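You operate a simulated robot arm through the tools that you are given. There is no shell and no other tool. Be economical: measure what you need, move in short steps, check, and stop when the job is done.

You are at the controls of a simulated two-armed robot. One attempt, no reset.

TASK
Seal the orange cup and serve it on the pick-up mat.
Fine: one press of the sealer lever, held down one to three seconds; the slide ends pushed in; the sealer may stay on for the next cup. Set down upright: what you pick out.

It is judged by the outcome, as a careful person would: the job done as asked, and still so three seconds after it is handed in. It fails if anything else is knocked over, pushed out of place, dropped, spilled or broken. A push-on lid holds only when it is set on centred and level and pressed home; a screw cap is set on level and turned clockwise until tight.

THE ROBOT
Two 7-joint arms with fingered hands on one trunk, on a base that drives. Base frame: it is fixed to the floor where the robot stands at the start and does not move with it; the origin is under the middle of the robot, x ahead of it, y to its left, z up; the surface under the hand at the start is at about z = 0.8. Lengths are in m, angles in degrees, forces in N, time in s.
The left shoulder is at the start at [0.026, 0.17, 1.305], the right one opposite. With the tool pointing down near the work surface each hand reaches from about 0.1 to 0.7 m from the robot's upright axis, wherever it stands, measured 20 degrees to its own side. Places, roughly: cup slide [0.6, -0.1, 0.8]; film knob [0.7, 0.1, 0.9]; heat dial [0.6, 0.1, 0.9]; pick-up mat [0.5, -0.5, 0.8]; seat of the cup slide [0.6, -0.1, 0.8]. Payload 4 kg a hand.
Tool frame (each hand has its own): the origin (TCP) lies between the finger pads and is the grasp point; the fingertips stand 0.026 m ahead of it; z points along the fingers, y is the line along which they close. Largest opening 0.132 m; the body of the gripper starts 0.073 m behind the TCP. The gripper is a hand of 4 fingers: y runs from the thumb to the fingers, the wrist lies at [0, 0, -0.224] in the tool frame, and closing takes about 1.5 s.
Orientation is that of the tool frame in the base frame, as a unit quaternion [w, x, y, z]. With the fingers straight down and closing along the base's y, the tool's x points along the base's -x, its y along +y and its z along -z.

THE INTERFACE
- The arms move only by the tool jog_arm. It takes "left_motion", "right_motion" or both (then of equal length, played together; a hand with none holds still); each is a list of rows, each an object of numbers (a shift or turn left out is 0, a gripper value left out holds the last): "dx", "dy", "dz": the shift along the base's x, y, z in m; "ax", "ay", "az": the turn, a rotation vector about the base's x, y, z in degrees. In form: [{"dx": .., "dy": .., "dz": .., "ax": .., "ay": .., "az": ..}, ...]. A call has 1 to 10 rows; each row shifts and turns the commanded pose from where the row before left it. "left_grip" and "right_grip" are, for a hand that has rows, the closure, from 0 (fully open) to 1 (shut), set as the call begins (left out, the last holds). Rows are played at 5 a second. More than 0.05 m and 8.6 degrees between two rows, or a gripper value outside its range, and nothing of the call is played. Where a pose cannot be reached the arm comes as near as it can. A force on the tool above 90 N (or 10 N above the force at the start of the call, whichever is more), or a blocked arm, ends the call early, and 0.2 s more pass. Each finger travels about 0.045 m/s and halts on what it meets, pressing with about 27 N; the grip force reading is that of the motor and also rises with nothing between the fingers. The clock runs only during rows and for 0.2 s after the last one: add rows that do not move to give the fingers time. The reply holds the time, the measured pose of the TCP, the force on the tool along the base axes, the opening and the grip force, in the units named above and with some noise, with the torque about the TCP (base axes, N m) and any sound that the robot's microphone picked up.
- Cameras (640 x 400 px; columns grow to the right, rows downward): "scene" is now at [0.1012, -0.0419, 1.4872]; the picture's right is [-0.44, -0.90, 0.00], its down [-0.44, 0.21, -0.87] and it looks along [0.79, -0.38, -0.49] (base axes); focal length 214 px, centre (320, 200). "left" rides on the left gripper at [-0.068, 0.002, -0.097] in its tool frame; the picture's right is [-0.03, -1.00, 0.00], its down [0.82, -0.02, -0.58] and it looks along [0.58, -0.02, 0.82] (tool axes); focal length 270 px, centre (320, 200). "right" rides on the right gripper at [0.068, 0.002, -0.097] in its tool frame; the picture's right is [-0.03, 1.00, 0.00], its down [-0.82, -0.02, -0.58] and it looks along [-0.58, -0.01, 0.82] (tool axes); focal length 270 px, centre (320, 200). There is no depth. A picture from a camera that has moved, and an enlarged one, comes with that camera's place and axes in the base frame and with its lens.
- get_image(camera): a new picture of that camera. No time passes.
- move_column(by): slides the trunk up (or, below 0, down) by that many m; the arms and the scene camera ride with it, the base frame stays. It gives what a move gives, with no picture.
- drive_base(legs): drives the robot by 1 to 6 legs, each [ahead, turn to the left] in m and degrees, along the robot's own axes; the way and the turn of a leg run together, so that a leg with both is an arc; at most 1.5 m and 180 degrees a leg. The arms and the cameras ride along, it lands a little off, and it stops where it bumps. It gives what a move gives.
- curl_fingers(finger1, finger2, finger3, thumb_bend, hand): sets how far each is bent, from 0 (flat) to 100 (curled in); at 30 the hand is open as for a grip, at 70 the pads meet at the TCP. One left out holds its place. A second passes; each finger stops where it meets its share of the squeeze, and holds until it gets a number again. A gripper value or a shape takes the hand back. It gives what a move gives, with no picture; readings hold the bend of each and the force on the fingers (four entries, about 0 where the hand has none), thumb and palm.
- set_grasp(shape, hand): the hand has 4 fingers and takes this shape, open, in about a second: jaw (thumb against the fingers, like two jaws); tri (thumb and two fingers); tip (a fingertip pinch); poke (one finger out to press); point (the index stretched); flat (the hand flat); cup (the hand cupped); fist (a fist). The gripper value then closes the fingers along that shape, each until it touches; the sizes above hold for jaw. It gives what a move gives, with no picture.
- aim_head(pan, tilt): turns the head with the scene camera to pan (to the left, within 86 degrees either way) and tilt (down, from -29 to 69), counted from straight ahead of the robot. It gives what a move gives.
- enlarge(camera, box): a new picture of the part [left, top, right, bottom] of that camera's present view, enlarged. No time passes.
- finish_job(): hands the job in; it is judged then, once.

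Work in short steps. Places have to be worked out from the pictures, the camera data and where the tool is seen: move nearer, look again, correct. Check each grasp and each placing, and mend what went wrong. You have 120 turns and 108 pictures in all, those below and enlarged ones among them. Open the grippers and draw the arms clear of the work before you hand the job in, unless the task says otherwise; then end with one line.

The tools are called after "Request:" as a command line: name --argument value ..., lists and objects as JSON in quotes. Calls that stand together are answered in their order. jog_arm: Moves the arms, as the interface text tells. Its arguments: {"type":"object","properties":{"left_motion":{"type":"array","items":{"type":"object","properties":{"dx":{"type":"number"},"dy":{"type":"number"},"dz":{"type":"number"},"ax":{"type":"number"},"ay":{"type":"number"},"az":{"type":"number"}}}},"left_grip":{"type":"number"},"right_motion":{"type":"array","items":{"type":"object","properties":{"dx":{"type":"number"},"dy":{"type":"number"},"dz":{"type":"number"},"ax":{"type":"number"},"ay":{"type":"number"},"az":{"type":"number"}}}},"right_grip":{"type":"number"}},"required":[]} The other tools are called the same way: move_column (by) slides the trunk up or down; set_grasp (shape, hand) gives the hand a shape; curl_fingers (finger1, finger2, finger3, thumb_bend, hand) moves the fingers one by one; drive_base (legs) drives the base; aim_head (pan, tilt) turns the head that bears the scene camera; get_image (camera) takes a picture; enlarge (camera, box) takes an enlarged picture of a part of a camera's view; finish_job () hands the job in.

At the start:

```text
t: 0.0
left_tool_pos: [0.4719, -0.004, 1.5096]
left_orientation: [-0.001, 0.0, 1.0, 0.0]
left_force: [0.4, 0.4, 0.5]
left_torque: [-0.02, -0.01, -0.01]
left_gripper_width: 0.132
left_finger_force: 0.2
left_shape: jaw
left_bend: [30.0, 30.0, 30.0, 30.0]
left_finger forces: [0.1, 0.1, 0.1, 0.0, 0.0, 0.0]
right_tool_pos: [0.3602, -0.4079, 1.3868]
right_orientation: [0.001, 0.001, 1.0, 0.0]
right_force: [0.2, 0.1, -0.1]
right_torque: [0.01, 0.0, 0.01]
right_gripper_width: 0.1321
right_finger_force: 0.1
right_shape: jaw
right_bend: [30.0, 30.0, 30.0, 30.0]
right_finger forces: [0.0, 0.1, 0.0, 0.0, 0.0, 0.1]
trunk travel left (down, up): [-0.532, 0.223]
robot x, y, heading: [0.0014, -0.0009, 0.3]
head pan, tilt: [-25.8, 29.2]
```

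scene: 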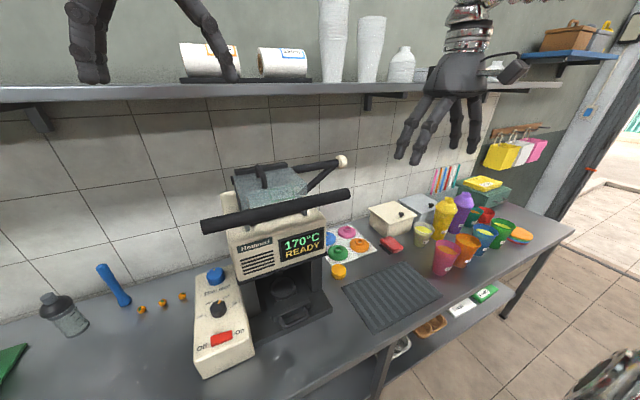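
right: 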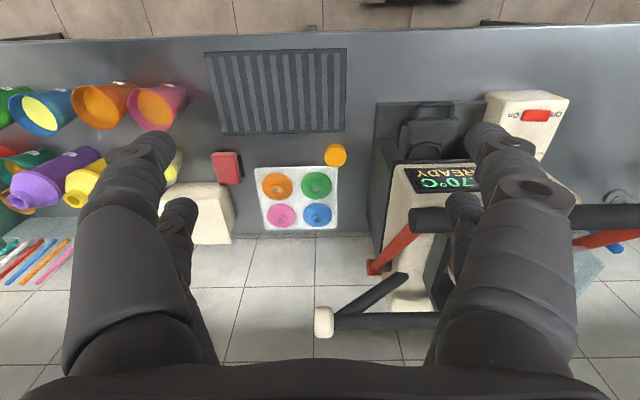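
left: 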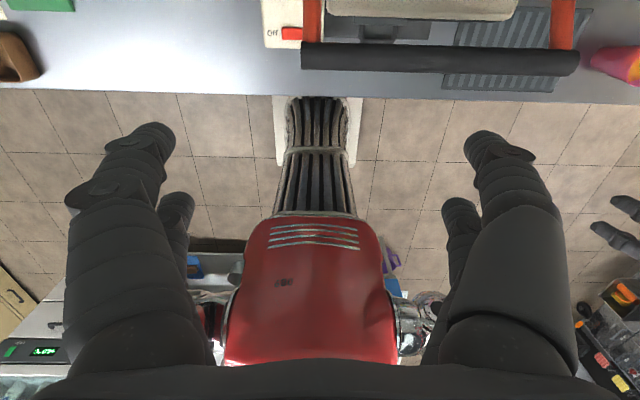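

The sealer shows 170°C READY; the cups stand at the right end of the counter. I'll enlarge the sealer and the cups to see details.

Request:
enlarge --camera "scene" --box '[180, 140, 380, 390]'

Request:
enlarge --camera "scene" --box '[340, 170, 560, 310]'

```text
1.60 times, centred on (280, 265) of scene
camera zoom: at [0.1012, -0.0419, 1.4872], right [-0.44, -0.9, 0.0], down [-0.44, 0.21, -0.87], along [0.79, -0.38, -0.49], focal length 343 px, centre (384, 96)
```

zoom: 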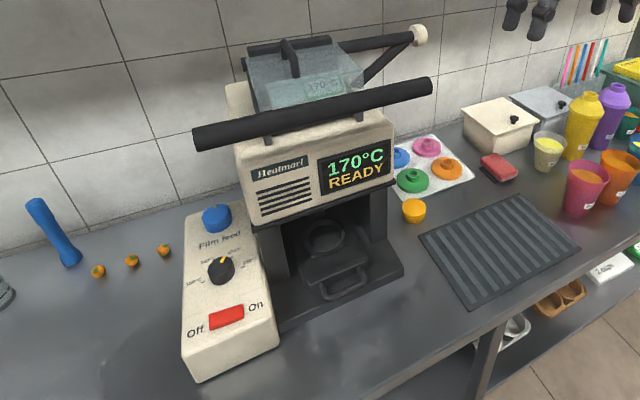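

```text
2.86 times, centred on (450, 240) of scene
camera zoom: at [0.1012, -0.0419, 1.4872], right [-0.44, -0.9, 0.0], down [-0.44, 0.21, -0.87], along [0.79, -0.38, -0.49], focal length 613 px, centre (-51, 86)
```

zoom: 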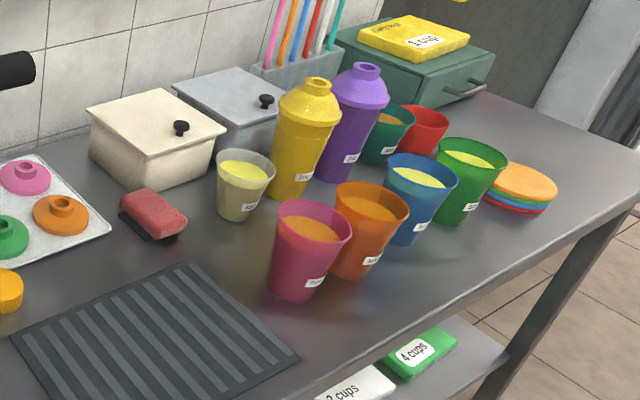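

I'll look right along the counter and then at the sealer from straight on, to plan the driving.

Request:
aim_head --pan -70 --tilt 45

Request:
get_image --camera "scene"

Request:
aim_head --pan -5 --tilt 50

Request:
get_image --camera "scene"

```text
t: 1.1
left_tool_pos: [0.4717, -0.0052, 1.5102]
left_orientation: [-0.001, 0.0, 1.0, 0.001]
left_force: [-0.3, 0.1, 0.6]
left_torque: [-0.02, 0.01, 0.0]
left_gripper_width: 0.1318
left_finger_force: 0.0
left_shape: jaw
left_bend: [30.0, 30.0, 30.0, 30.0]
left_finger forces: [0.0, 0.1, 0.0, 0.0, 0.1, 0.0]
right_tool_pos: [0.3603, -0.4086, 1.3873]
right_orientation: [0.0, 0.002, 1.0, -0.001]
right_force: [1.6, -0.1, -1.1]
right_torque: [0.01, 0.03, -0.02]
right_gripper_width: 0.1319
right_finger_force: 0.0
right_shape: jaw
right_bend: [30.0, 30.0, 30.0, 30.0]
right_finger forces: [0.0, 0.1, 0.0, 0.0, 0.0, 0.1]
trunk travel left (down, up): [-0.532, 0.223]
robot x, y, heading: [0.0014, 0.005, 0.1]
head pan, tilt: [-70.0, 45.0]
```

```text
102 pictures are left
camera scene: at [0.0474, -0.0788, 1.4635], right [-0.94, -0.34, 0.0], down [-0.24, 0.66, -0.71], along [0.24, -0.66, -0.71], focal length 214 px, centre (320, 200)
```

scene: 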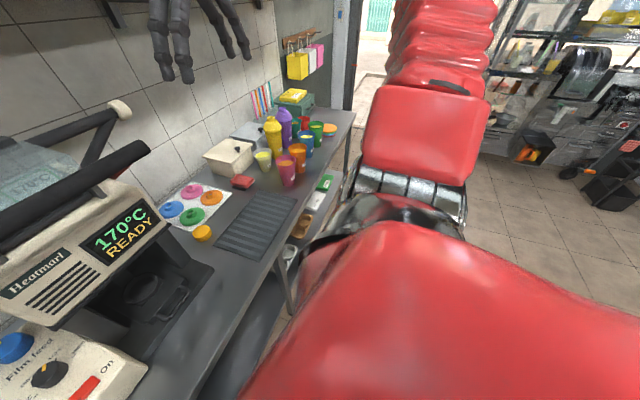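

```text
t: 2.5
left_tool_pos: [0.471, -0.0022, 1.5097]
left_orientation: [0.001, 0.0, 1.0, 0.0]
left_force: [0.2, -0.6, 0.5]
left_torque: [0.02, -0.02, 0.01]
left_gripper_width: 0.1319
left_finger_force: 0.2
left_shape: jaw
left_bend: [30.0, 30.0, 30.0, 30.0]
left_finger forces: [0.1, 0.0, 0.0, 0.1, 0.0, 0.0]
right_tool_pos: [0.36, -0.4084, 1.3876]
right_orientation: [0.0, 0.001, 1.0, 0.0]
right_force: [-0.8, 0.2, -0.6]
right_torque: [0.0, 0.03, -0.02]
right_gripper_width: 0.1317
right_finger_force: 0.0
right_shape: jaw
right_bend: [30.0, 30.0, 30.0, 30.0]
right_finger forces: [0.0, 0.0, 0.0, 0.0, 0.0, 0.0]
trunk travel left (down, up): [-0.532, 0.223]
robot x, y, heading: [-0.0003, -0.0014, -0.0]
head pan, tilt: [-5.0, 50.0]
```

```text
101 pictures are left
camera scene: at [0.0962, -0.0092, 1.4565], right [-0.09, -1.0, 0.0], down [-0.76, 0.07, -0.64], along [0.64, -0.06, -0.77], focal length 214 px, centre (320, 200)
```

scene: 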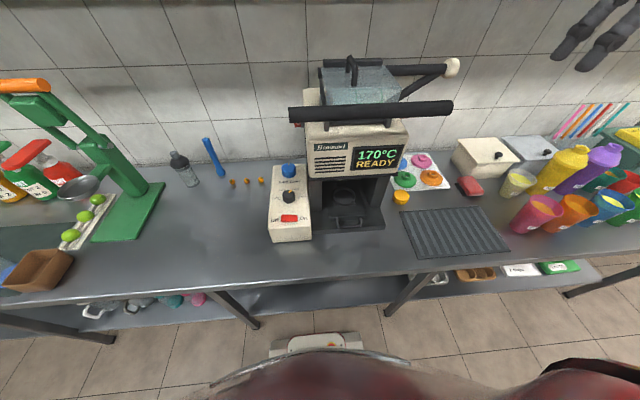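

Enlarging the sealer to read the dial, film window and slide.

Request:
enlarge --camera "scene" --box '[255, 45, 475, 250]'

Request:
enlarge --camera "scene" --box '[380, 120, 640, 280]'

Request:
enlarge --camera "scene" --box '[260, 150, 400, 250]'

```text
1.95 times, centred on (365, 148) of scene
camera zoom: at [0.0962, -0.0092, 1.4565], right [-0.09, -1.0, 0.0], down [-0.76, 0.07, -0.64], along [0.64, -0.06, -0.77], focal length 418 px, centre (232, 302)
```

zoom: 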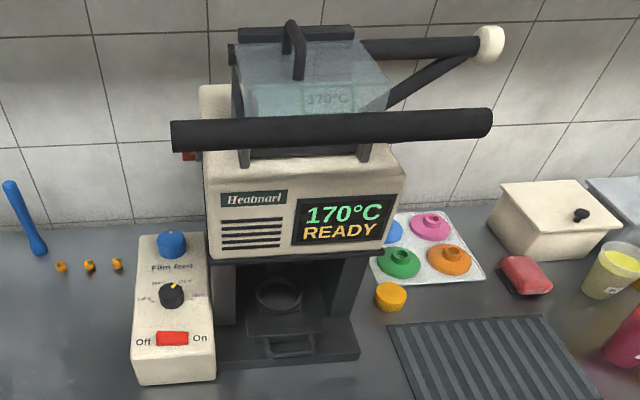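

```text
2.46 times, centred on (510, 200) of scene
camera zoom: at [0.0962, -0.0092, 1.4565], right [-0.09, -1.0, 0.0], down [-0.76, 0.07, -0.64], along [0.64, -0.06, -0.77], focal length 528 px, centre (-148, 200)
```

zoom: 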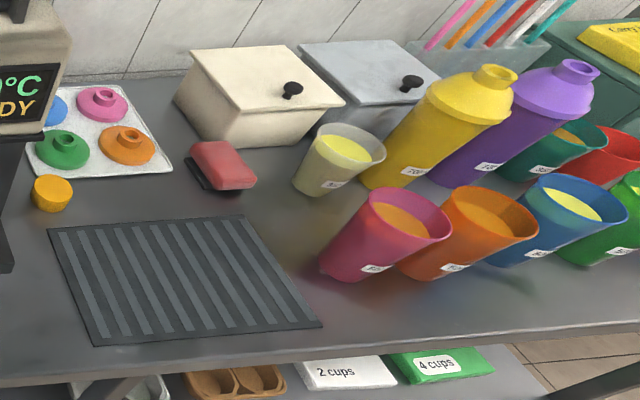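

```text
4.00 times, centred on (330, 200) of scene
camera zoom: at [0.0962, -0.0092, 1.4565], right [-0.09, -1.0, 0.0], down [-0.76, 0.07, -0.64], along [0.64, -0.06, -0.77], focal length 858 px, centre (280, 200)
```

zoom: 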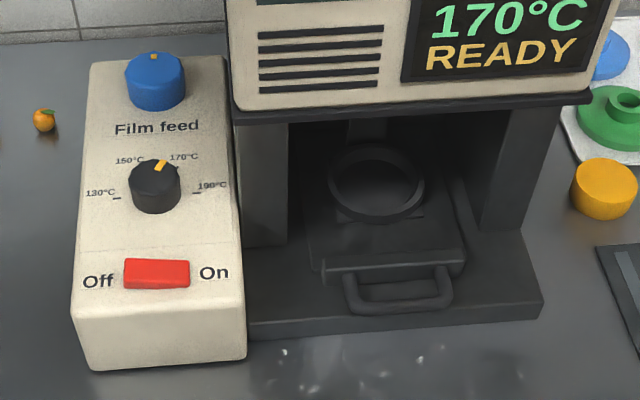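

The dial sits at 170 °C and the switch is on. I'll read the label of the orange cup and look at the film compartment.

Request:
enlarge --camera "scene" --box '[545, 190, 605, 240]'

Request:
enlarge --camera "scene" --box '[285, 45, 465, 135]'

```text
8.00 times, centred on (575, 215) of scene
camera zoom: at [0.0962, -0.0092, 1.4565], right [-0.09, -1.0, 0.0], down [-0.76, 0.07, -0.64], along [0.64, -0.06, -0.77], focal length 1716 px, centre (-1720, 80)
```

zoom: 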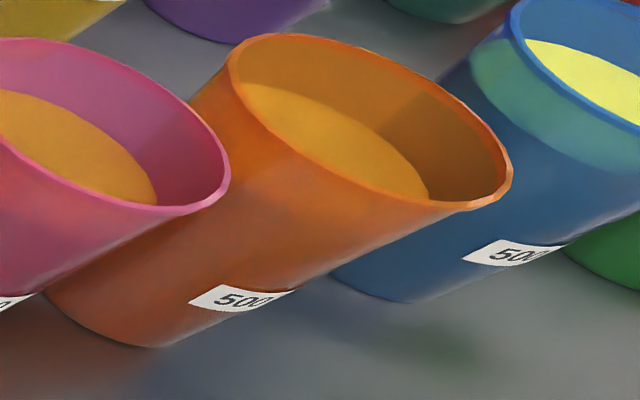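

```text
3.56 times, centred on (375, 90) of scene
camera zoom: at [0.0962, -0.0092, 1.4565], right [-0.09, -1.0, 0.0], down [-0.76, 0.07, -0.64], along [0.64, -0.06, -0.77], focal length 763 px, centre (124, 591)
```

zoom: 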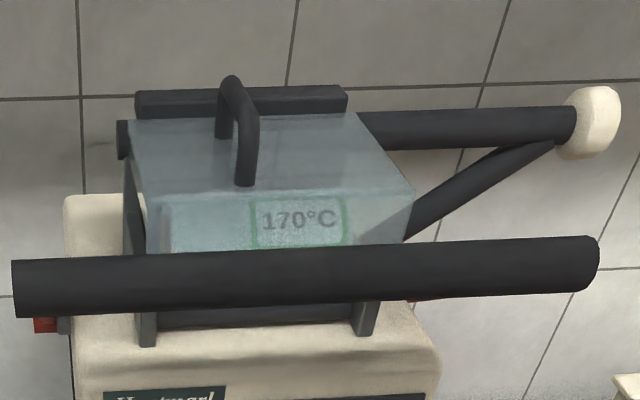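

The cover carries a "170°C" mark that matches the dial. I'll raise the trunk to look down at the film and at the cups.

Request:
move_column --by 0.2

Request:
enlarge --camera "scene" --box '[265, 60, 465, 240]'

Request:
get_image --camera "scene"

```text
t: 4.6
left_tool_pos: [0.4708, -0.0044, 1.7094]
left_orientation: [0.0, 0.0, 1.0, 0.0]
left_force: [-1.0, 0.0, -0.2]
left_torque: [0.01, 0.01, -0.04]
left_gripper_width: 0.1321
left_finger_force: 0.3
left_shape: jaw
left_bend: [30.0, 30.0, 30.0, 30.0]
left_finger forces: [0.0, 0.0, 0.0, 0.1, 0.1, 0.0]
right_tool_pos: [0.36, -0.4085, 1.5866]
right_orientation: [0.001, 0.001, 1.0, 0.0]
right_force: [-0.3, -0.7, 0.4]
right_torque: [0.01, -0.02, 0.0]
right_gripper_width: 0.1319
right_finger_force: 0.0
right_shape: jaw
right_bend: [30.0, 30.0, 30.0, 30.0]
right_finger forces: [0.0, 0.0, 0.1, 0.0, 0.0, 0.0]
trunk travel left (down, up): [-0.732, 0.023]
robot x, y, heading: [0.0011, -0.0032, -0.1]
head pan, tilt: [-5.0, 50.0]
```

```text
2.22 times, centred on (365, 150) of scene
camera zoom: at [0.0895, -0.0091, 1.6566], right [-0.09, -1.0, 0.0], down [-0.76, 0.07, -0.64], along [0.64, -0.06, -0.77], focal length 477 px, centre (220, 311)
```

zoom: 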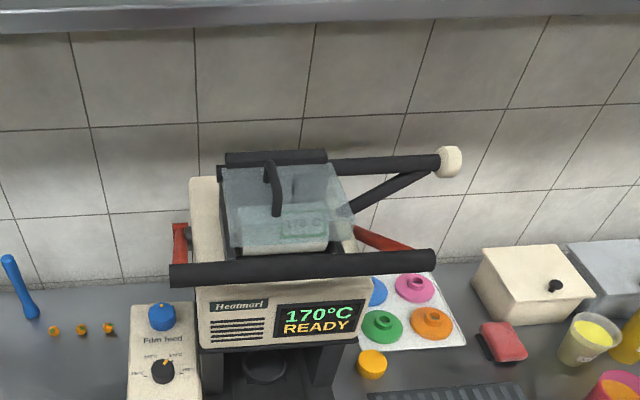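

```text
94 pictures are left
camera scene: at [0.0895, -0.0091, 1.6566], right [-0.09, -1.0, 0.0], down [-0.76, 0.07, -0.64], along [0.64, -0.06, -0.77], focal length 214 px, centre (320, 200)
```

scene: 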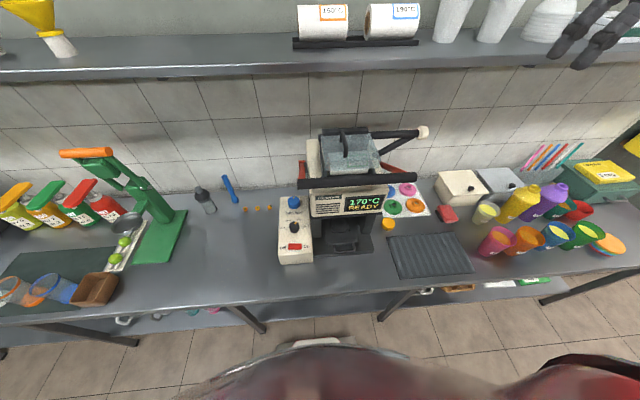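

Film roll labelled 170°C is loaded, matching the dial. Bar of the lever is around (0.495, y 0.02…-0.32, 1.24), seat around (0.61,-0.15). The orange cup is around (0.44,-0.89), out of reach, so I back off, and shift the robot to about y = -0.5.

Request:
move_column --by -0.2

Request:
drive_base --legs '[[-0.35, 0], [0, -90], [0.55, 0], [0, 90]]'

Request:
aim_head --pan -20 --tilt 35

Request:
get_image --camera "scene"

```text
t: 6.8
left_tool_pos: [0.4717, -0.0048, 1.5104]
left_orientation: [0.001, -0.001, 1.0, 0.0]
left_force: [0.5, -0.4, -0.4]
left_torque: [0.02, -0.02, 0.02]
left_gripper_width: 0.132
left_finger_force: 0.1
left_shape: jaw
left_bend: [30.0, 30.0, 30.0, 30.0]
left_finger forces: [0.0, 0.0, 0.0, 0.0, 0.1, 0.1]
right_tool_pos: [0.3595, -0.4079, 1.3875]
right_orientation: [0.0, 0.0, 1.0, 0.0]
right_force: [-0.2, 1.0, 0.6]
right_torque: [-0.02, -0.01, 0.0]
right_gripper_width: 0.1318
right_finger_force: 0.0
right_shape: jaw
right_bend: [30.0, 30.0, 30.0, 30.0]
right_finger forces: [0.0, 0.0, 0.0, 0.1, 0.1, 0.0]
trunk travel left (down, up): [-0.532, 0.223]
robot x, y, heading: [0.0035, -0.0033, -0.3]
head pan, tilt: [-5.0, 50.0]
```

```text
t: 10.7
left_tool_pos: [0.0914, -0.1683, 1.5109]
left_orientation: [0.002, 0.179, 0.984, 0.0]
left_force: [-0.3, 0.4, 0.3]
left_torque: [0.01, -0.03, 0.0]
left_gripper_width: 0.1319
left_finger_force: 0.0
left_shape: jaw
left_bend: [30.0, 30.0, 30.0, 30.0]
left_finger forces: [0.0, 0.0, 0.1, 0.0, 0.1, 0.0]
right_tool_pos: [-0.1574, -0.5074, 1.3879]
right_orientation: [0.001, 0.182, 0.983, 0.0]
right_force: [-0.1, -0.2, -0.7]
right_torque: [0.04, -0.07, -0.01]
right_gripper_width: 0.1321
right_finger_force: 0.1
right_shape: jaw
right_bend: [30.0, 30.0, 30.0, 30.0]
right_finger forces: [0.1, 0.1, 0.1, 0.0, 0.1, 0.0]
trunk travel left (down, up): [-0.532, 0.223]
robot x, y, heading: [-0.34, 0.0211, -20.9]
head pan, tilt: [-5.0, 50.0]
stopped in leg 2: the robot was blocked; the commanded pose is now the measured one
```

```text
t: 11.4
left_tool_pos: [0.0958, -0.1644, 1.5125]
left_orientation: [0.001, 0.18, 0.984, -0.004]
left_force: [0.7, 0.0, 0.2]
left_torque: [0.0, 0.02, 0.02]
left_gripper_width: 0.132
left_finger_force: 0.0
left_shape: jaw
left_bend: [30.0, 30.0, 30.0, 30.0]
left_finger forces: [0.0, 0.0, 0.0, 0.0, 0.1, 0.0]
right_tool_pos: [-0.1534, -0.5035, 1.3884]
right_orientation: [0.0, 0.182, 0.983, -0.002]
right_force: [-1.0, 0.4, 0.0]
right_torque: [0.02, 0.0, -0.01]
right_gripper_width: 0.132
right_finger_force: 0.0
right_shape: jaw
right_bend: [30.0, 30.0, 30.0, 30.0]
right_finger forces: [0.0, 0.0, 0.1, 0.0, 0.0, 0.1]
trunk travel left (down, up): [-0.532, 0.223]
robot x, y, heading: [-0.3412, 0.0201, -20.7]
head pan, tilt: [-20.0, 35.0]
```

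```text
93 pictures are left
camera scene: at [-0.2546, -0.0464, 1.4782], right [-0.65, -0.76, 0.0], down [-0.44, 0.38, -0.82], along [0.62, -0.54, -0.57], focal length 214 px, centre (320, 200)
```

scene: 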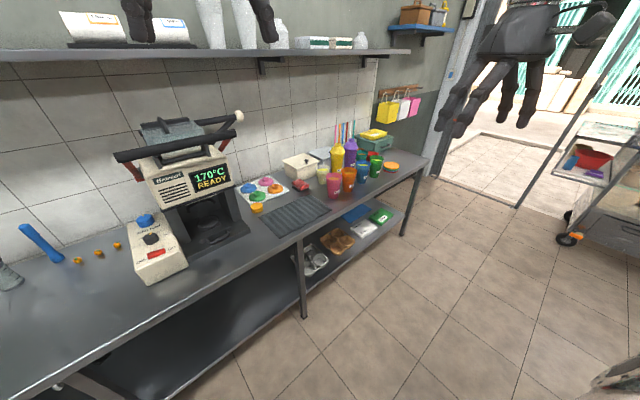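

Turning was blocked at -21°. Nothing toppled in view; I look to the right and behind to see what blocks.

Request:
aim_head --pan -86 --tilt 40

Request:
get_image --camera "scene"

Request:
aim_head --pan 86 --tilt 40

Request:
get_image --camera "scene"

Request:
get_image --camera "left"

```text
t: 12.8
left_tool_pos: [0.0947, -0.1669, 1.5117]
left_orientation: [0.001, 0.18, 0.984, -0.002]
left_force: [-0.2, -1.1, -1.1]
left_torque: [-0.02, 0.03, 0.01]
left_gripper_width: 0.1322
left_finger_force: 0.0
left_shape: jaw
left_bend: [30.0, 30.0, 30.0, 30.0]
left_finger forces: [0.0, 0.1, 0.0, 0.1, 0.0, 0.1]
right_tool_pos: [-0.154, -0.5055, 1.3888]
right_orientation: [0.0, 0.182, 0.983, -0.002]
right_force: [-0.5, 1.8, 0.0]
right_torque: [0.02, 0.0, -0.02]
right_gripper_width: 0.132
right_finger_force: 0.0
right_shape: jaw
right_bend: [30.0, 30.0, 30.0, 30.0]
right_finger forces: [0.0, 0.0, 0.0, 0.0, 0.1, 0.0]
trunk travel left (down, up): [-0.532, 0.223]
robot x, y, heading: [-0.338, 0.0188, -20.8]
head pan, tilt: [-85.9, 40.0]
```

```text
92 pictures are left
camera scene: at [-0.3468, -0.0712, 1.4707], right [-0.96, 0.29, 0.0], down [0.19, 0.62, -0.77], along [-0.22, -0.73, -0.64], focal length 214 px, centre (320, 200)
```

scene: 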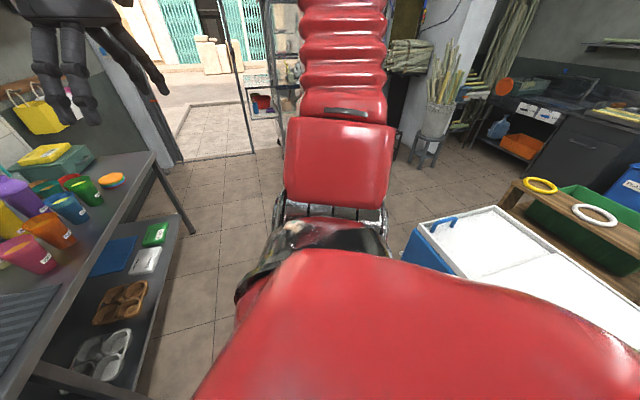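

```text
t: 15.4
left_tool_pos: [0.0948, -0.1663, 1.5114]
left_orientation: [0.002, 0.18, 0.984, -0.002]
left_force: [-0.2, -0.7, 0.0]
left_torque: [-0.01, 0.01, -0.02]
left_gripper_width: 0.1318
left_finger_force: 0.1
left_shape: jaw
left_bend: [30.0, 30.0, 30.0, 30.0]
left_finger forces: [0.0, 0.1, 0.0, 0.0, 0.1, 0.0]
right_tool_pos: [-0.155, -0.5062, 1.388]
right_orientation: [0.0, 0.181, 0.983, -0.001]
right_force: [0.5, 0.4, 0.1]
right_torque: [0.0, 0.04, 0.03]
right_gripper_width: 0.1318
right_finger_force: 0.1
right_shape: jaw
right_bend: [30.0, 30.0, 30.0, 30.0]
right_finger forces: [0.0, 0.0, 0.0, 0.1, 0.1, 0.1]
trunk travel left (down, up): [-0.532, 0.223]
robot x, y, heading: [-0.3392, 0.0223, -20.8]
head pan, tilt: [85.9, 40.0]
```

```text
91 pictures are left
camera scene: at [-0.2862, 0.0871, 1.4707], right [0.91, -0.42, 0.0], down [-0.27, -0.58, -0.77], along [0.32, 0.69, -0.64], focal length 214 px, centre (320, 200)
```

scene: 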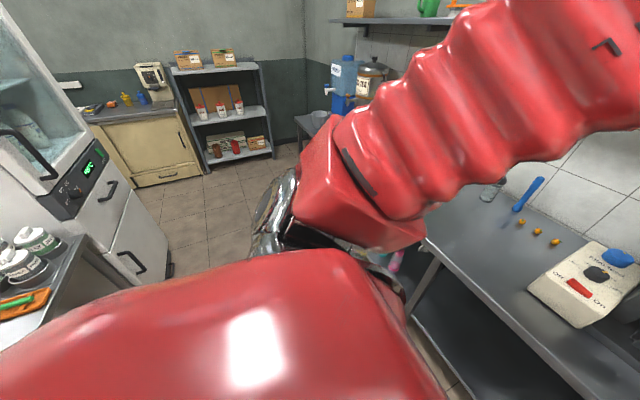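

```text
90 pictures are left
camera left: at [0.1593, -0.189, 1.6073], right [-0.33, -0.94, 0.0], down [-0.77, 0.27, 0.58], along [-0.54, 0.19, -0.82], focal length 270 px, centre (320, 200)
```

left: 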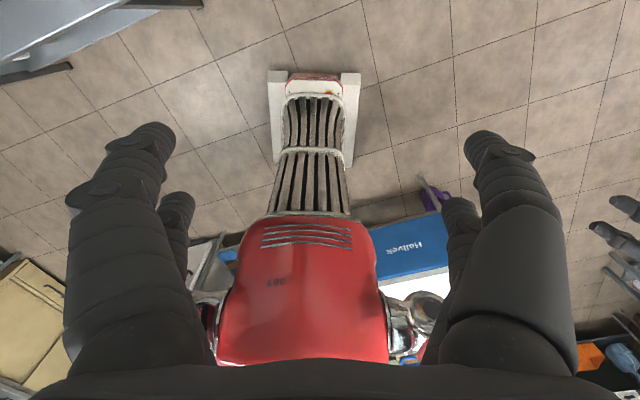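

The aisle is narrow: a cooler stands behind at the right, and the rear of the base met it. I go forward a bit first, then turn in the middle of the aisle.

Request:
drive_base --legs '[[0.22, 0], [0, -69]]'

Request:
get_image --camera "left"

```text
t: 18.3
left_tool_pos: [0.2348, -0.3457, 1.5127]
left_orientation: [0.001, 0.307, 0.952, -0.004]
left_force: [-1.1, 0.2, -0.6]
left_torque: [0.0, -0.04, 0.01]
left_gripper_width: 0.132
left_finger_force: 0.1
left_shape: jaw
left_bend: [30.0, 30.0, 30.0, 30.0]
left_finger forces: [0.1, 0.0, 0.0, 0.1, 0.0, 0.0]
right_tool_pos: [-0.0903, -0.61, 1.3885]
right_orientation: [0.0, 0.306, 0.952, 0.0]
right_force: [-0.6, -0.5, 0.2]
right_torque: [-0.02, -0.05, -0.03]
right_gripper_width: 0.1318
right_finger_force: 0.0
right_shape: jaw
right_bend: [30.0, 30.0, 30.0, 30.0]
right_finger forces: [0.1, 0.1, 0.0, 0.1, 0.1, 0.1]
trunk travel left (down, up): [-0.532, 0.223]
robot x, y, heading: [-0.1301, -0.0454, -35.7]
head pan, tilt: [85.9, 40.0]
stopped in leg 2: the robot was blocked; the commanded pose is now the measured one
```

```text
89 pictures are left
camera left: at [0.2912, -0.3852, 1.6086], right [-0.56, -0.83, 0.01], down [-0.67, 0.46, 0.57], along [-0.48, 0.32, -0.82], focal length 270 px, centre (320, 200)
```

left: 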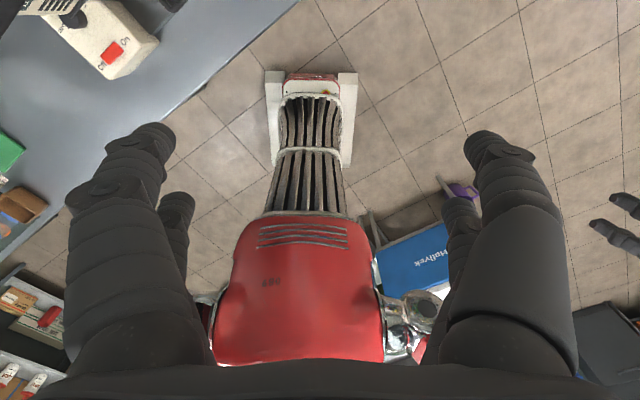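

The front left corner met the counter this time; the aisle seems to span about x -0.75 to 0.26. I back to x ≈ -0.24 and turn there.

Request:
drive_base --legs '[[-0.13, 0], [0, -54.3]]'

```text
t: 22.3
left_tool_pos: [-0.3011, -0.4008, 1.5243]
left_orientation: [-0.093, 0.765, 0.635, -0.047]
left_force: [0.2, -0.1, 0.0]
left_torque: [-0.02, 0.04, 0.0]
left_gripper_width: 0.1319
left_finger_force: 0.0
left_shape: jaw
left_bend: [30.0, 30.0, 30.0, 30.0]
left_finger forces: [0.1, 0.0, 0.0, 0.1, 0.1, 0.0]
right_tool_pos: [-0.6663, -0.3435, 1.3894]
right_orientation: [-0.001, 0.701, 0.713, -0.001]
right_force: [-0.8, 0.3, -0.3]
right_torque: [0.02, 0.02, 0.02]
right_gripper_width: 0.1321
right_finger_force: 0.1
right_shape: jaw
right_bend: [30.0, 30.0, 30.0, 30.0]
right_finger forces: [0.0, 0.0, 0.0, 0.1, 0.0, 0.0]
trunk travel left (down, up): [-0.532, 0.223]
robot x, y, heading: [-0.1987, 0.0294, -89.8]
head pan, tilt: [85.9, 40.0]
stopped in leg 2: the robot was blocked; the commanded pose is now the measured one
```

The turn is complete but the left arm was pushed aside (its orientation changed). I look at the sealer on the left.

Request:
aim_head --pan 70 --tilt 30

Request:
get_image --camera "scene"

Request:
aim_head --pan 20 --tilt 40

Request:
get_image --camera "scene"

```text
t: 23.1
left_tool_pos: [-0.3007, -0.4015, 1.5244]
left_orientation: [-0.091, 0.764, 0.637, -0.048]
left_force: [-0.3, 0.4, 0.7]
left_torque: [0.0, 0.01, 0.0]
left_gripper_width: 0.1317
left_finger_force: 0.0
left_shape: jaw
left_bend: [30.0, 30.0, 30.0, 30.0]
left_finger forces: [0.1, 0.0, 0.1, 0.1, 0.1, 0.0]
right_tool_pos: [-0.6654, -0.3435, 1.3896]
right_orientation: [-0.001, 0.701, 0.713, -0.001]
right_force: [0.3, 0.4, -0.2]
right_torque: [-0.01, 0.03, 0.01]
right_gripper_width: 0.1316
right_finger_force: 0.0
right_shape: jaw
right_bend: [30.0, 30.0, 30.0, 30.0]
right_finger forces: [0.0, 0.1, 0.1, 0.0, 0.0, 0.1]
trunk travel left (down, up): [-0.532, 0.223]
robot x, y, heading: [-0.1946, 0.027, -89.9]
head pan, tilt: [70.0, 30.0]
```

```text
88 pictures are left
camera scene: at [-0.1092, -0.0231, 1.486], right [-0.34, -0.94, 0.0], down [-0.47, 0.17, -0.87], along [0.81, -0.29, -0.5], focal length 214 px, centre (320, 200)
```

scene: 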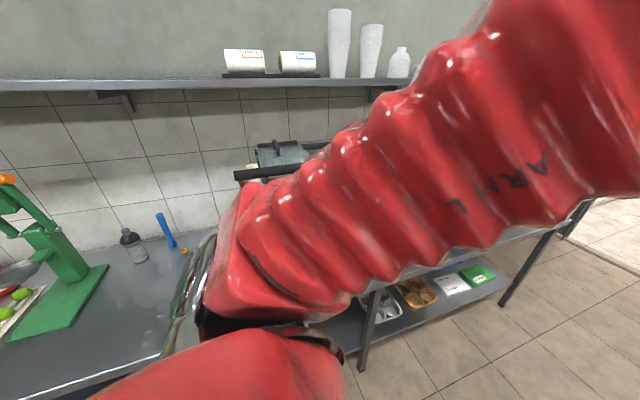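

```text
t: 24.2
left_tool_pos: [-0.2997, -0.4015, 1.5247]
left_orientation: [-0.09, 0.765, 0.636, -0.047]
left_force: [0.2, -0.1, 0.0]
left_torque: [0.02, 0.02, -0.03]
left_gripper_width: 0.132
left_finger_force: 0.2
left_shape: jaw
left_bend: [30.0, 30.0, 30.0, 30.0]
left_finger forces: [0.1, 0.0, 0.1, 0.1, 0.1, 0.0]
right_tool_pos: [-0.6648, -0.3442, 1.3896]
right_orientation: [-0.001, 0.701, 0.713, -0.001]
right_force: [-0.4, -0.2, 0.1]
right_torque: [-0.03, -0.03, 0.01]
right_gripper_width: 0.1319
right_finger_force: 0.1
right_shape: jaw
right_bend: [30.0, 30.0, 30.0, 30.0]
right_finger forces: [0.0, 0.0, 0.1, 0.0, 0.0, 0.0]
trunk travel left (down, up): [-0.532, 0.223]
robot x, y, heading: [-0.1968, 0.0267, -90.0]
head pan, tilt: [20.0, 40.0]
```

```text
87 pictures are left
camera scene: at [-0.1648, -0.0724, 1.4707], right [-0.94, -0.35, 0.0], down [-0.22, 0.6, -0.77], along [0.27, -0.72, -0.64], focal length 214 px, centre (320, 200)
```

scene: 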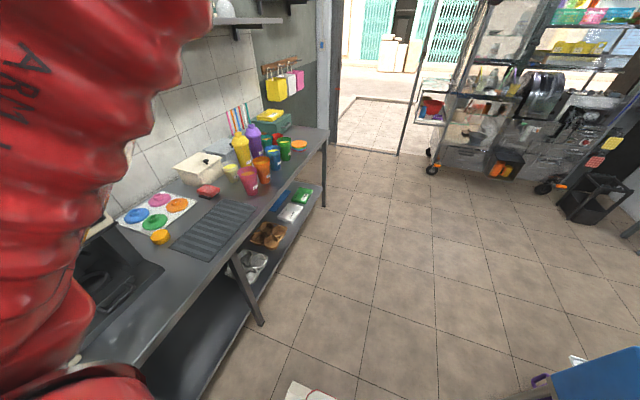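

The lever bar is still up at its place and things look undisturbed; the left elbow brushed something. I steer away: forward with a slight right turn, then along the counter.

Request:
drive_base --legs '[[0.2, -15], [0.15, 0]]'

Request:
aim_head --pan 86 --tilt 30

Request:
get_image --camera "scene"

```text
t: 25.1
left_tool_pos: [-0.3183, -0.4228, 1.525]
left_orientation: [-0.09, 0.775, 0.624, -0.046]
left_force: [0.0, -1.5, 0.4]
left_torque: [0.03, -0.03, 0.0]
left_gripper_width: 0.1321
left_finger_force: 0.1
left_shape: jaw
left_bend: [30.0, 30.0, 30.0, 30.0]
left_finger forces: [0.0, 0.0, 0.0, 0.1, 0.0, 0.0]
right_tool_pos: [-0.6795, -0.353, 1.3909]
right_orientation: [-0.001, 0.712, 0.702, -0.001]
right_force: [0.3, -0.8, -0.5]
right_torque: [0.02, 0.0, 0.02]
right_gripper_width: 0.1321
right_finger_force: 0.0
right_shape: jaw
right_bend: [30.0, 30.0, 30.0, 30.0]
right_finger forces: [0.0, 0.0, 0.1, 0.1, 0.1, 0.0]
trunk travel left (down, up): [-0.532, 0.223]
robot x, y, heading: [-0.1993, 0.0024, -91.7]
head pan, tilt: [20.0, 40.0]
stopped in leg 1: the robot was blocked; the commanded pose is now the measured one
```

```text
t: 26.5
left_tool_pos: [-0.3165, -0.4201, 1.5243]
left_orientation: [-0.09, 0.775, 0.623, -0.047]
left_force: [0.3, 0.3, -0.6]
left_torque: [-0.01, -0.03, 0.0]
left_gripper_width: 0.1321
left_finger_force: 0.1
left_shape: jaw
left_bend: [30.0, 30.0, 30.0, 30.0]
left_finger forces: [0.0, 0.0, 0.0, 0.0, 0.0, 0.0]
right_tool_pos: [-0.6784, -0.3508, 1.3941]
right_orientation: [0.001, 0.712, 0.702, -0.003]
right_force: [-0.4, 0.1, -0.1]
right_torque: [-0.01, 0.0, 0.01]
right_gripper_width: 0.1319
right_finger_force: 0.1
right_shape: jaw
right_bend: [30.0, 30.0, 30.0, 30.0]
right_finger forces: [0.0, 0.0, 0.1, 0.0, 0.1, 0.1]
trunk travel left (down, up): [-0.532, 0.223]
robot x, y, heading: [-0.2, 0.0027, -91.1]
head pan, tilt: [85.9, 30.0]
```

```text
86 pictures are left
camera scene: at [-0.1064, -0.0262, 1.4861], right [-0.09, -1.0, 0.0], down [-0.5, 0.05, -0.87], along [0.86, -0.08, -0.5], focal length 214 px, centre (320, 200)
```

scene: 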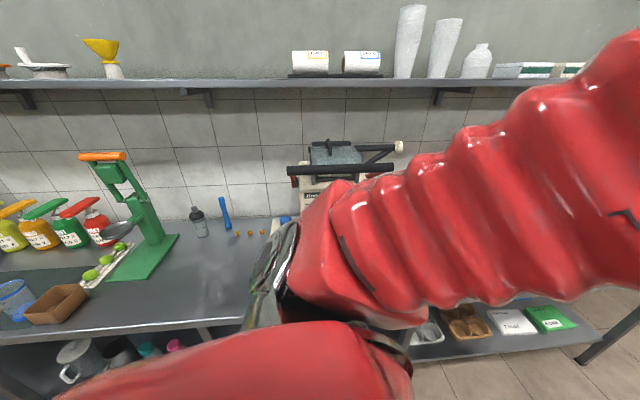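

Still blocked. I look to the right side to see whether the right elbow or the base touches the rear furniture.

Request:
aim_head --pan -80 --tilt 45

Request:
get_image --camera "scene"

Request:
get_image --camera "right"

Request:
get_image --camera "left"

```text
t: 29.0
left_tool_pos: [-0.3161, -0.4213, 1.5259]
left_orientation: [-0.089, 0.775, 0.623, -0.047]
left_force: [-0.3, -0.3, 0.1]
left_torque: [0.01, 0.0, 0.0]
left_gripper_width: 0.132
left_finger_force: 0.1
left_shape: jaw
left_bend: [30.0, 30.0, 30.0, 30.0]
left_finger forces: [0.0, 0.0, 0.0, 0.1, 0.0, 0.0]
right_tool_pos: [-0.6786, -0.353, 1.3909]
right_orientation: [0.0, 0.712, 0.702, -0.002]
right_force: [-0.3, -0.1, -0.4]
right_torque: [-0.01, 0.02, -0.01]
right_gripper_width: 0.1322
right_finger_force: 0.1
right_shape: jaw
right_bend: [30.0, 30.0, 30.0, 30.0]
right_finger forces: [0.0, 0.1, 0.1, 0.0, 0.0, 0.0]
trunk travel left (down, up): [-0.532, 0.223]
robot x, y, heading: [-0.1962, 0.0029, -91.5]
head pan, tilt: [-80.0, 45.0]
```

```text
85 pictures are left
camera scene: at [-0.2768, -0.0309, 1.4634], right [-0.15, 0.99, 0.0], down [0.7, 0.11, -0.71], along [-0.7, -0.11, -0.71], focal length 214 px, centre (320, 200)
```

scene: 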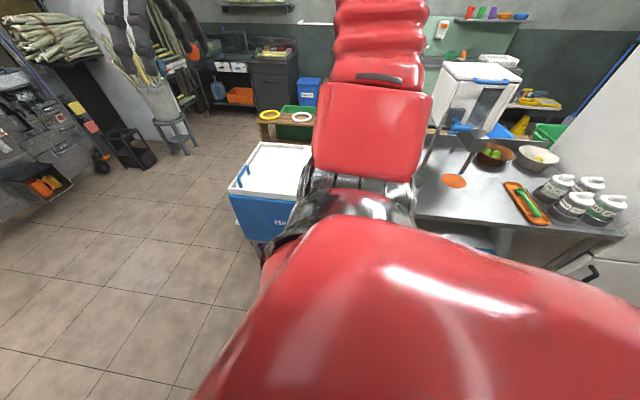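

```text
84 pictures are left
camera right: at [-0.6745, -0.2838, 1.4892], right [1.0, -0.04, 0.0], down [-0.03, -0.81, 0.58], along [-0.03, -0.58, -0.81], focal length 270 px, centre (320, 200)
```

right: 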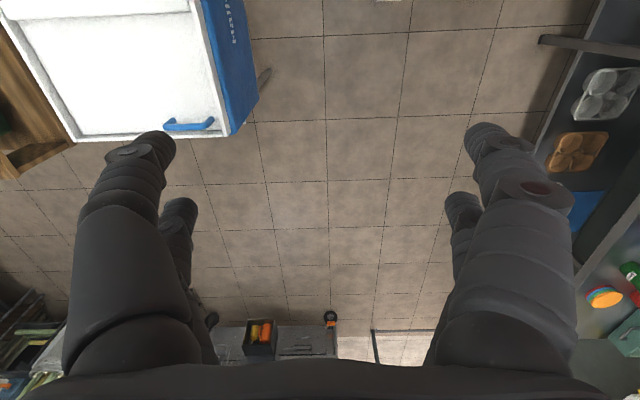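

```text
83 pictures are left
camera left: at [-0.3112, -0.4959, 1.6161], right [-0.96, 0.18, 0.2], down [0.26, 0.75, 0.6], along [-0.04, 0.63, -0.77], focal length 270 px, centre (320, 200)
```

left: 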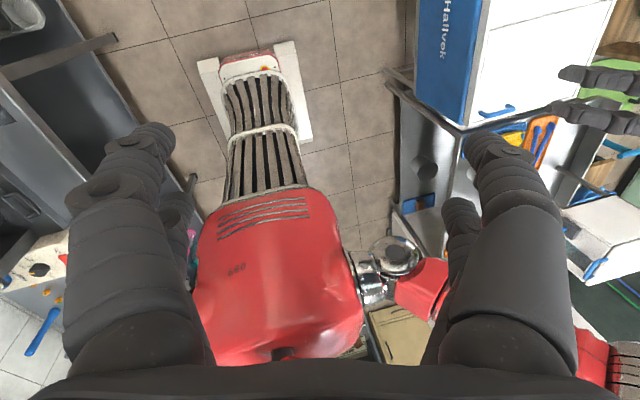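

The right side looks clear. I look more steeply at the left elbow and the base's left side.

Request:
aim_head --pan 50 --tilt 69

Request:
get_image --camera "scene"

Request:
aim_head --pan 86 --tilt 65

Request:
get_image --camera "scene"

```text
t: 31.1
left_tool_pos: [-0.316, -0.4207, 1.5257]
left_orientation: [-0.089, 0.775, 0.624, -0.047]
left_force: [-0.2, -1.0, -1.2]
left_torque: [0.0, -0.02, 0.03]
left_gripper_width: 0.1319
left_finger_force: 0.0
left_shape: jaw
left_bend: [30.0, 30.0, 30.0, 30.0]
left_finger forces: [0.1, 0.0, 0.0, 0.0, 0.0, 0.0]
right_tool_pos: [-0.6783, -0.352, 1.3926]
right_orientation: [0.0, 0.712, 0.702, -0.002]
right_force: [-0.3, 0.2, 0.3]
right_torque: [0.02, 0.0, 0.0]
right_gripper_width: 0.1321
right_finger_force: 0.0
right_shape: jaw
right_bend: [30.0, 30.0, 30.0, 30.0]
right_finger forces: [0.0, 0.1, 0.1, 0.0, 0.0, 0.0]
trunk travel left (down, up): [-0.532, 0.223]
robot x, y, heading: [-0.1976, -0.001, -91.5]
head pan, tilt: [50.0, 68.8]
```

```text
82 pictures are left
camera scene: at [-0.1544, -0.0555, 1.4346], right [-0.66, -0.75, 0.0], down [-0.7, 0.62, -0.36], along [0.27, -0.24, -0.93], focal length 214 px, centre (320, 200)
```

scene: 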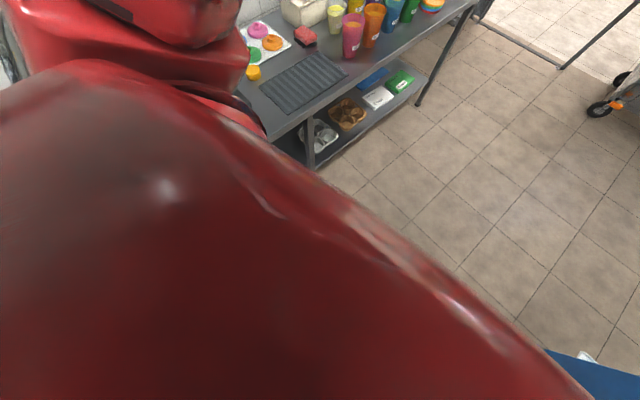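

```text
t: 32.1
left_tool_pos: [-0.3161, -0.4211, 1.5258]
left_orientation: [-0.089, 0.776, 0.623, -0.046]
left_force: [-1.0, 0.7, 0.0]
left_torque: [-0.02, 0.02, 0.01]
left_gripper_width: 0.132
left_finger_force: 0.1
left_shape: jaw
left_bend: [30.0, 30.0, 30.0, 30.0]
left_finger forces: [0.0, 0.0, 0.0, 0.1, 0.0, 0.1]
right_tool_pos: [-0.6773, -0.3523, 1.3921]
right_orientation: [-0.001, 0.712, 0.702, -0.002]
right_force: [0.2, -0.2, -0.8]
right_torque: [-0.04, 0.01, -0.01]
right_gripper_width: 0.132
right_finger_force: 0.0
right_shape: jaw
right_bend: [30.0, 30.0, 30.0, 30.0]
right_finger forces: [0.0, 0.1, 0.0, 0.0, 0.0, 0.1]
trunk travel left (down, up): [-0.532, 0.223]
robot x, y, heading: [-0.1989, 0.0038, -91.3]
head pan, tilt: [85.9, 65.0]
```

```text
81 pictures are left
camera scene: at [-0.136, -0.0242, 1.4384], right [-0.09, -1.0, 0.0], down [-0.9, 0.09, -0.42], along [0.42, -0.04, -0.91], focal length 214 px, centre (320, 200)
```

scene: 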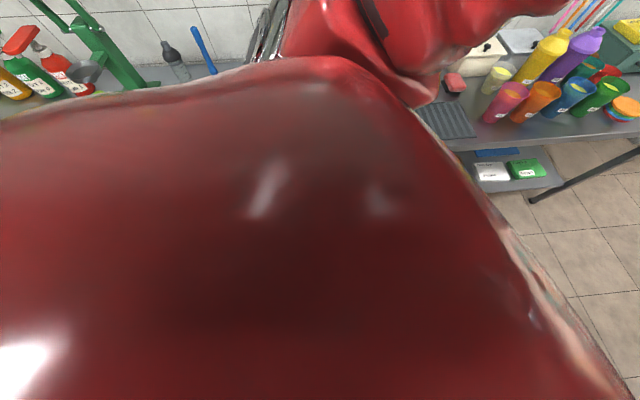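

Contact point is not visible. I pull the left hand away from the counter side and forward so its elbow comes in, then look.

Request:
jog_arm --left_motion '[{"dx": -0.01, "dy": -0.04}, {"dx": -0.01, "dy": -0.04}, {"dx": -0.01, "dy": -0.04}, {"dx": 0, "dy": -0.03}]'

Request:
aim_head --pan 60 --tilt 20

Request:
get_image --camera "scene"

```text
t: 33.3
left_tool_pos: [-0.2783, -0.4868, 1.5102]
left_orientation: [-0.098, 0.759, 0.639, -0.083]
left_force: [0.3, -0.2, 0.0]
left_torque: [0.0, -0.02, 0.0]
left_gripper_width: 0.132
left_finger_force: 0.1
left_shape: jaw
left_bend: [30.0, 30.0, 30.0, 30.0]
left_finger forces: [0.1, 0.0, 0.0, 0.1, 0.0, 0.0]
left hand out of reach, approached as far as the arm can: row 1, 2, 3, 4
right_tool_pos: [-0.6793, -0.3509, 1.3927]
right_orientation: [0.0, 0.712, 0.702, -0.002]
right_force: [-0.5, 1.8, -0.2]
right_torque: [0.02, -0.01, 0.03]
right_gripper_width: 0.1318
right_finger_force: 0.0
right_shape: jaw
right_bend: [30.0, 30.0, 30.0, 30.0]
right_finger forces: [0.1, 0.0, 0.0, 0.1, 0.0, 0.1]
trunk travel left (down, up): [-0.532, 0.223]
robot x, y, heading: [-0.1976, -0.002, -91.4]
head pan, tilt: [85.9, 65.0]
stopped in row 4 (left hand): the arm was blocked; the commanded pose is now the measured one
```

```text
t: 34.5
left_tool_pos: [-0.2793, -0.4858, 1.51]
left_orientation: [-0.098, 0.759, 0.639, -0.083]
left_force: [0.0, 0.4, 0.9]
left_torque: [0.03, 0.01, 0.0]
left_gripper_width: 0.1317
left_finger_force: 0.0
left_shape: jaw
left_bend: [30.0, 30.0, 30.0, 30.0]
left_finger forces: [0.1, 0.0, 0.1, 0.0, 0.1, 0.0]
right_tool_pos: [-0.6788, -0.3518, 1.393]
right_orientation: [-0.001, 0.712, 0.702, -0.001]
right_force: [-0.6, -0.8, 0.2]
right_torque: [0.01, 0.01, 0.04]
right_gripper_width: 0.1317
right_finger_force: 0.0
right_shape: jaw
right_bend: [30.0, 30.0, 30.0, 30.0]
right_finger forces: [0.0, 0.0, 0.0, 0.0, 0.0, 0.0]
trunk travel left (down, up): [-0.532, 0.223]
robot x, y, heading: [-0.1984, -0.0001, -91.4]
head pan, tilt: [60.0, 20.0]
```

```text
80 pictures are left
camera scene: at [-0.1168, -0.0666, 1.502], right [-0.52, -0.85, 0.0], down [-0.29, 0.18, -0.94], along [0.8, -0.49, -0.34], focal length 214 px, centre (320, 200)
```

scene: 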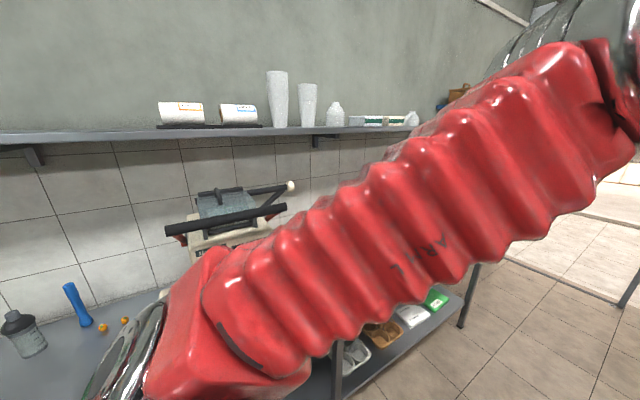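

The left arm is at its own reach limit with the hand held high; I lower the hand, bring it closer and level it out.

Request:
jog_arm --left_motion '[{"dy": 0.03, "dz": -0.03}, {"dy": 0.03, "dz": -0.03, "ay": -3.5, "az": 2.2}, {"dy": 0.02, "dz": -0.04, "ay": -3.7, "az": 2.2}, {"dz": -0.04, "ay": -3.7, "az": 2.2}, {"dz": -0.04, "ay": -3.7, "az": 2.2}, {"dz": -0.04}, {"dz": -0.04}]'

Request:
get_image --camera "scene"

```text
t: 36.1
left_tool_pos: [-0.2799, -0.405, 1.2465]
left_orientation: [-0.01, 0.713, 0.701, 0.01]
left_force: [-0.1, 0.1, -0.4]
left_torque: [0.01, -0.02, 0.0]
left_gripper_width: 0.1319
left_finger_force: 0.1
left_shape: jaw
left_bend: [30.0, 30.0, 30.0, 30.0]
left_finger forces: [0.0, 0.0, 0.0, 0.1, 0.0, 0.1]
right_tool_pos: [-0.6787, -0.3534, 1.3916]
right_orientation: [-0.002, 0.712, 0.702, -0.001]
right_force: [-0.3, -0.4, 0.0]
right_torque: [-0.02, -0.02, 0.01]
right_gripper_width: 0.1322
right_finger_force: 0.0
right_shape: jaw
right_bend: [30.0, 30.0, 30.0, 30.0]
right_finger forces: [0.1, 0.0, 0.1, 0.0, 0.0, 0.0]
trunk travel left (down, up): [-0.532, 0.223]
robot x, y, heading: [-0.2008, 0.0008, -91.2]
head pan, tilt: [60.0, 20.0]
```

```text
79 pictures are left
camera scene: at [-0.1174, -0.0686, 1.502], right [-0.52, -0.85, 0.0], down [-0.29, 0.18, -0.94], along [0.8, -0.49, -0.34], focal length 214 px, centre (320, 200)
```

scene: 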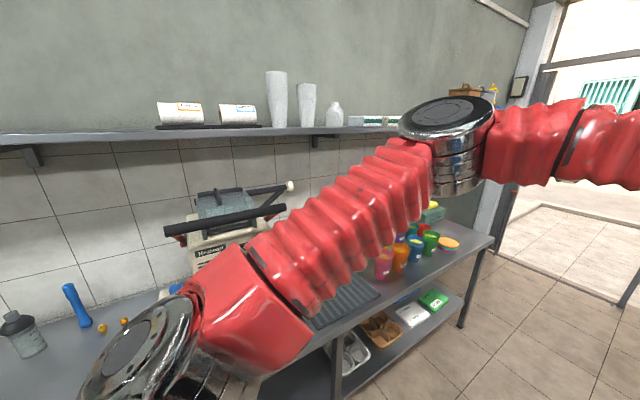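

The left arm is now free and clear of the sealer. I try a small straight drive ahead.

Request:
drive_base --legs '[[0.15, 0]]'

```text
t: 37.5
left_tool_pos: [-0.284, -0.5593, 1.2476]
left_orientation: [-0.01, 0.713, 0.701, 0.009]
left_force: [0.4, 0.8, -0.2]
left_torque: [0.01, 0.0, 0.0]
left_gripper_width: 0.1322
left_finger_force: 0.2
left_shape: jaw
left_bend: [30.0, 30.0, 30.0, 30.0]
left_finger forces: [0.0, 0.0, 0.0, 0.0, 0.0, 0.0]
right_tool_pos: [-0.6819, -0.5075, 1.3918]
right_orientation: [-0.001, 0.712, 0.703, -0.001]
right_force: [-0.3, -0.4, 0.2]
right_torque: [-0.01, 0.0, 0.01]
right_gripper_width: 0.1324
right_finger_force: 0.0
right_shape: jaw
right_bend: [30.0, 30.0, 30.0, 30.0]
right_finger forces: [0.2, 0.1, 0.0, 0.0, 0.0, 0.1]
trunk travel left (down, up): [-0.532, 0.223]
robot x, y, heading: [-0.1969, -0.1525, -91.5]
head pan, tilt: [60.0, 20.0]
```

Driving works again. On to y ≈ -0.52 and turn back to face the counter.

Request:
drive_base --legs '[[0.36, 0], [0, 91.5]]'

Request:
aim_head --pan -25 --tilt 45

Request:
get_image --camera "scene"

```text
t: 43.3
left_tool_pos: [0.1758, -0.6758, 1.249]
left_orientation: [-0.014, 0.112, 0.994, 0.001]
left_force: [0.5, 1.0, -0.6]
left_torque: [-0.06, 0.06, -0.02]
left_gripper_width: 0.1321
left_finger_force: 0.0
left_shape: jaw
left_bend: [30.0, 30.0, 30.0, 30.0]
left_finger forces: [0.0, 0.1, 0.1, 0.0, 0.0, 0.0]
right_tool_pos: [0.0461, -1.0544, 1.3943]
right_orientation: [-0.001, 0.108, 0.994, -0.002]
right_force: [1.1, 2.2, -0.1]
right_torque: [-0.1, 0.04, 0.0]
right_gripper_width: 0.1319
right_finger_force: 0.0
right_shape: jaw
right_bend: [30.0, 30.0, 30.0, 30.0]
right_finger forces: [0.0, 0.0, 0.0, 0.0, 0.0, 0.1]
trunk travel left (down, up): [-0.532, 0.223]
robot x, y, heading: [-0.2241, -0.5802, -10.7]
head pan, tilt: [60.0, 20.0]
stopped in leg 2: the robot was blocked; the commanded pose is now the measured one
```

```text
t: 44.9
left_tool_pos: [0.1732, -0.6801, 1.2493]
left_orientation: [-0.012, 0.112, 0.994, 0.002]
left_force: [0.1, 0.5, -0.2]
left_torque: [-0.02, 0.0, 0.04]
left_gripper_width: 0.1319
left_finger_force: 0.1
left_shape: jaw
left_bend: [30.0, 30.0, 30.0, 30.0]
left_finger forces: [0.0, 0.0, 0.0, 0.0, 0.1, 0.0]
right_tool_pos: [0.0425, -1.0604, 1.3935]
right_orientation: [0.002, 0.109, 0.994, 0.001]
right_force: [-0.1, 0.1, -0.1]
right_torque: [0.03, 0.0, 0.02]
right_gripper_width: 0.1322
right_finger_force: 0.0
right_shape: jaw
right_bend: [30.0, 30.0, 30.0, 30.0]
right_finger forces: [0.1, 0.1, 0.0, 0.0, 0.0, 0.0]
trunk travel left (down, up): [-0.532, 0.223]
robot x, y, heading: [-0.2233, -0.578, -10.7]
head pan, tilt: [-25.0, 45.0]
```

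```text
78 pictures are left
camera scene: at [-0.138, -0.6332, 1.4634], right [-0.58, -0.81, 0.0], down [-0.57, 0.41, -0.71], along [0.57, -0.41, -0.71], focal length 214 px, centre (320, 200)
```

scene: 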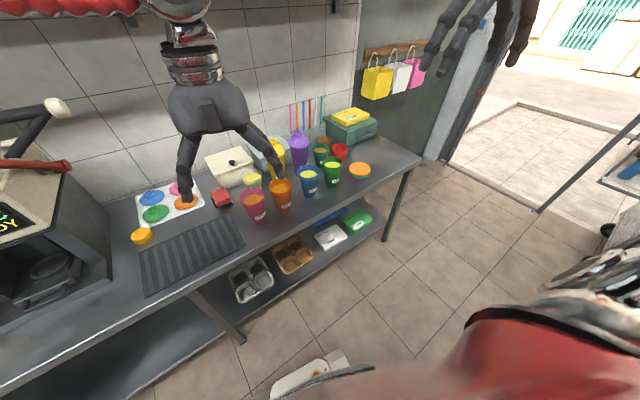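

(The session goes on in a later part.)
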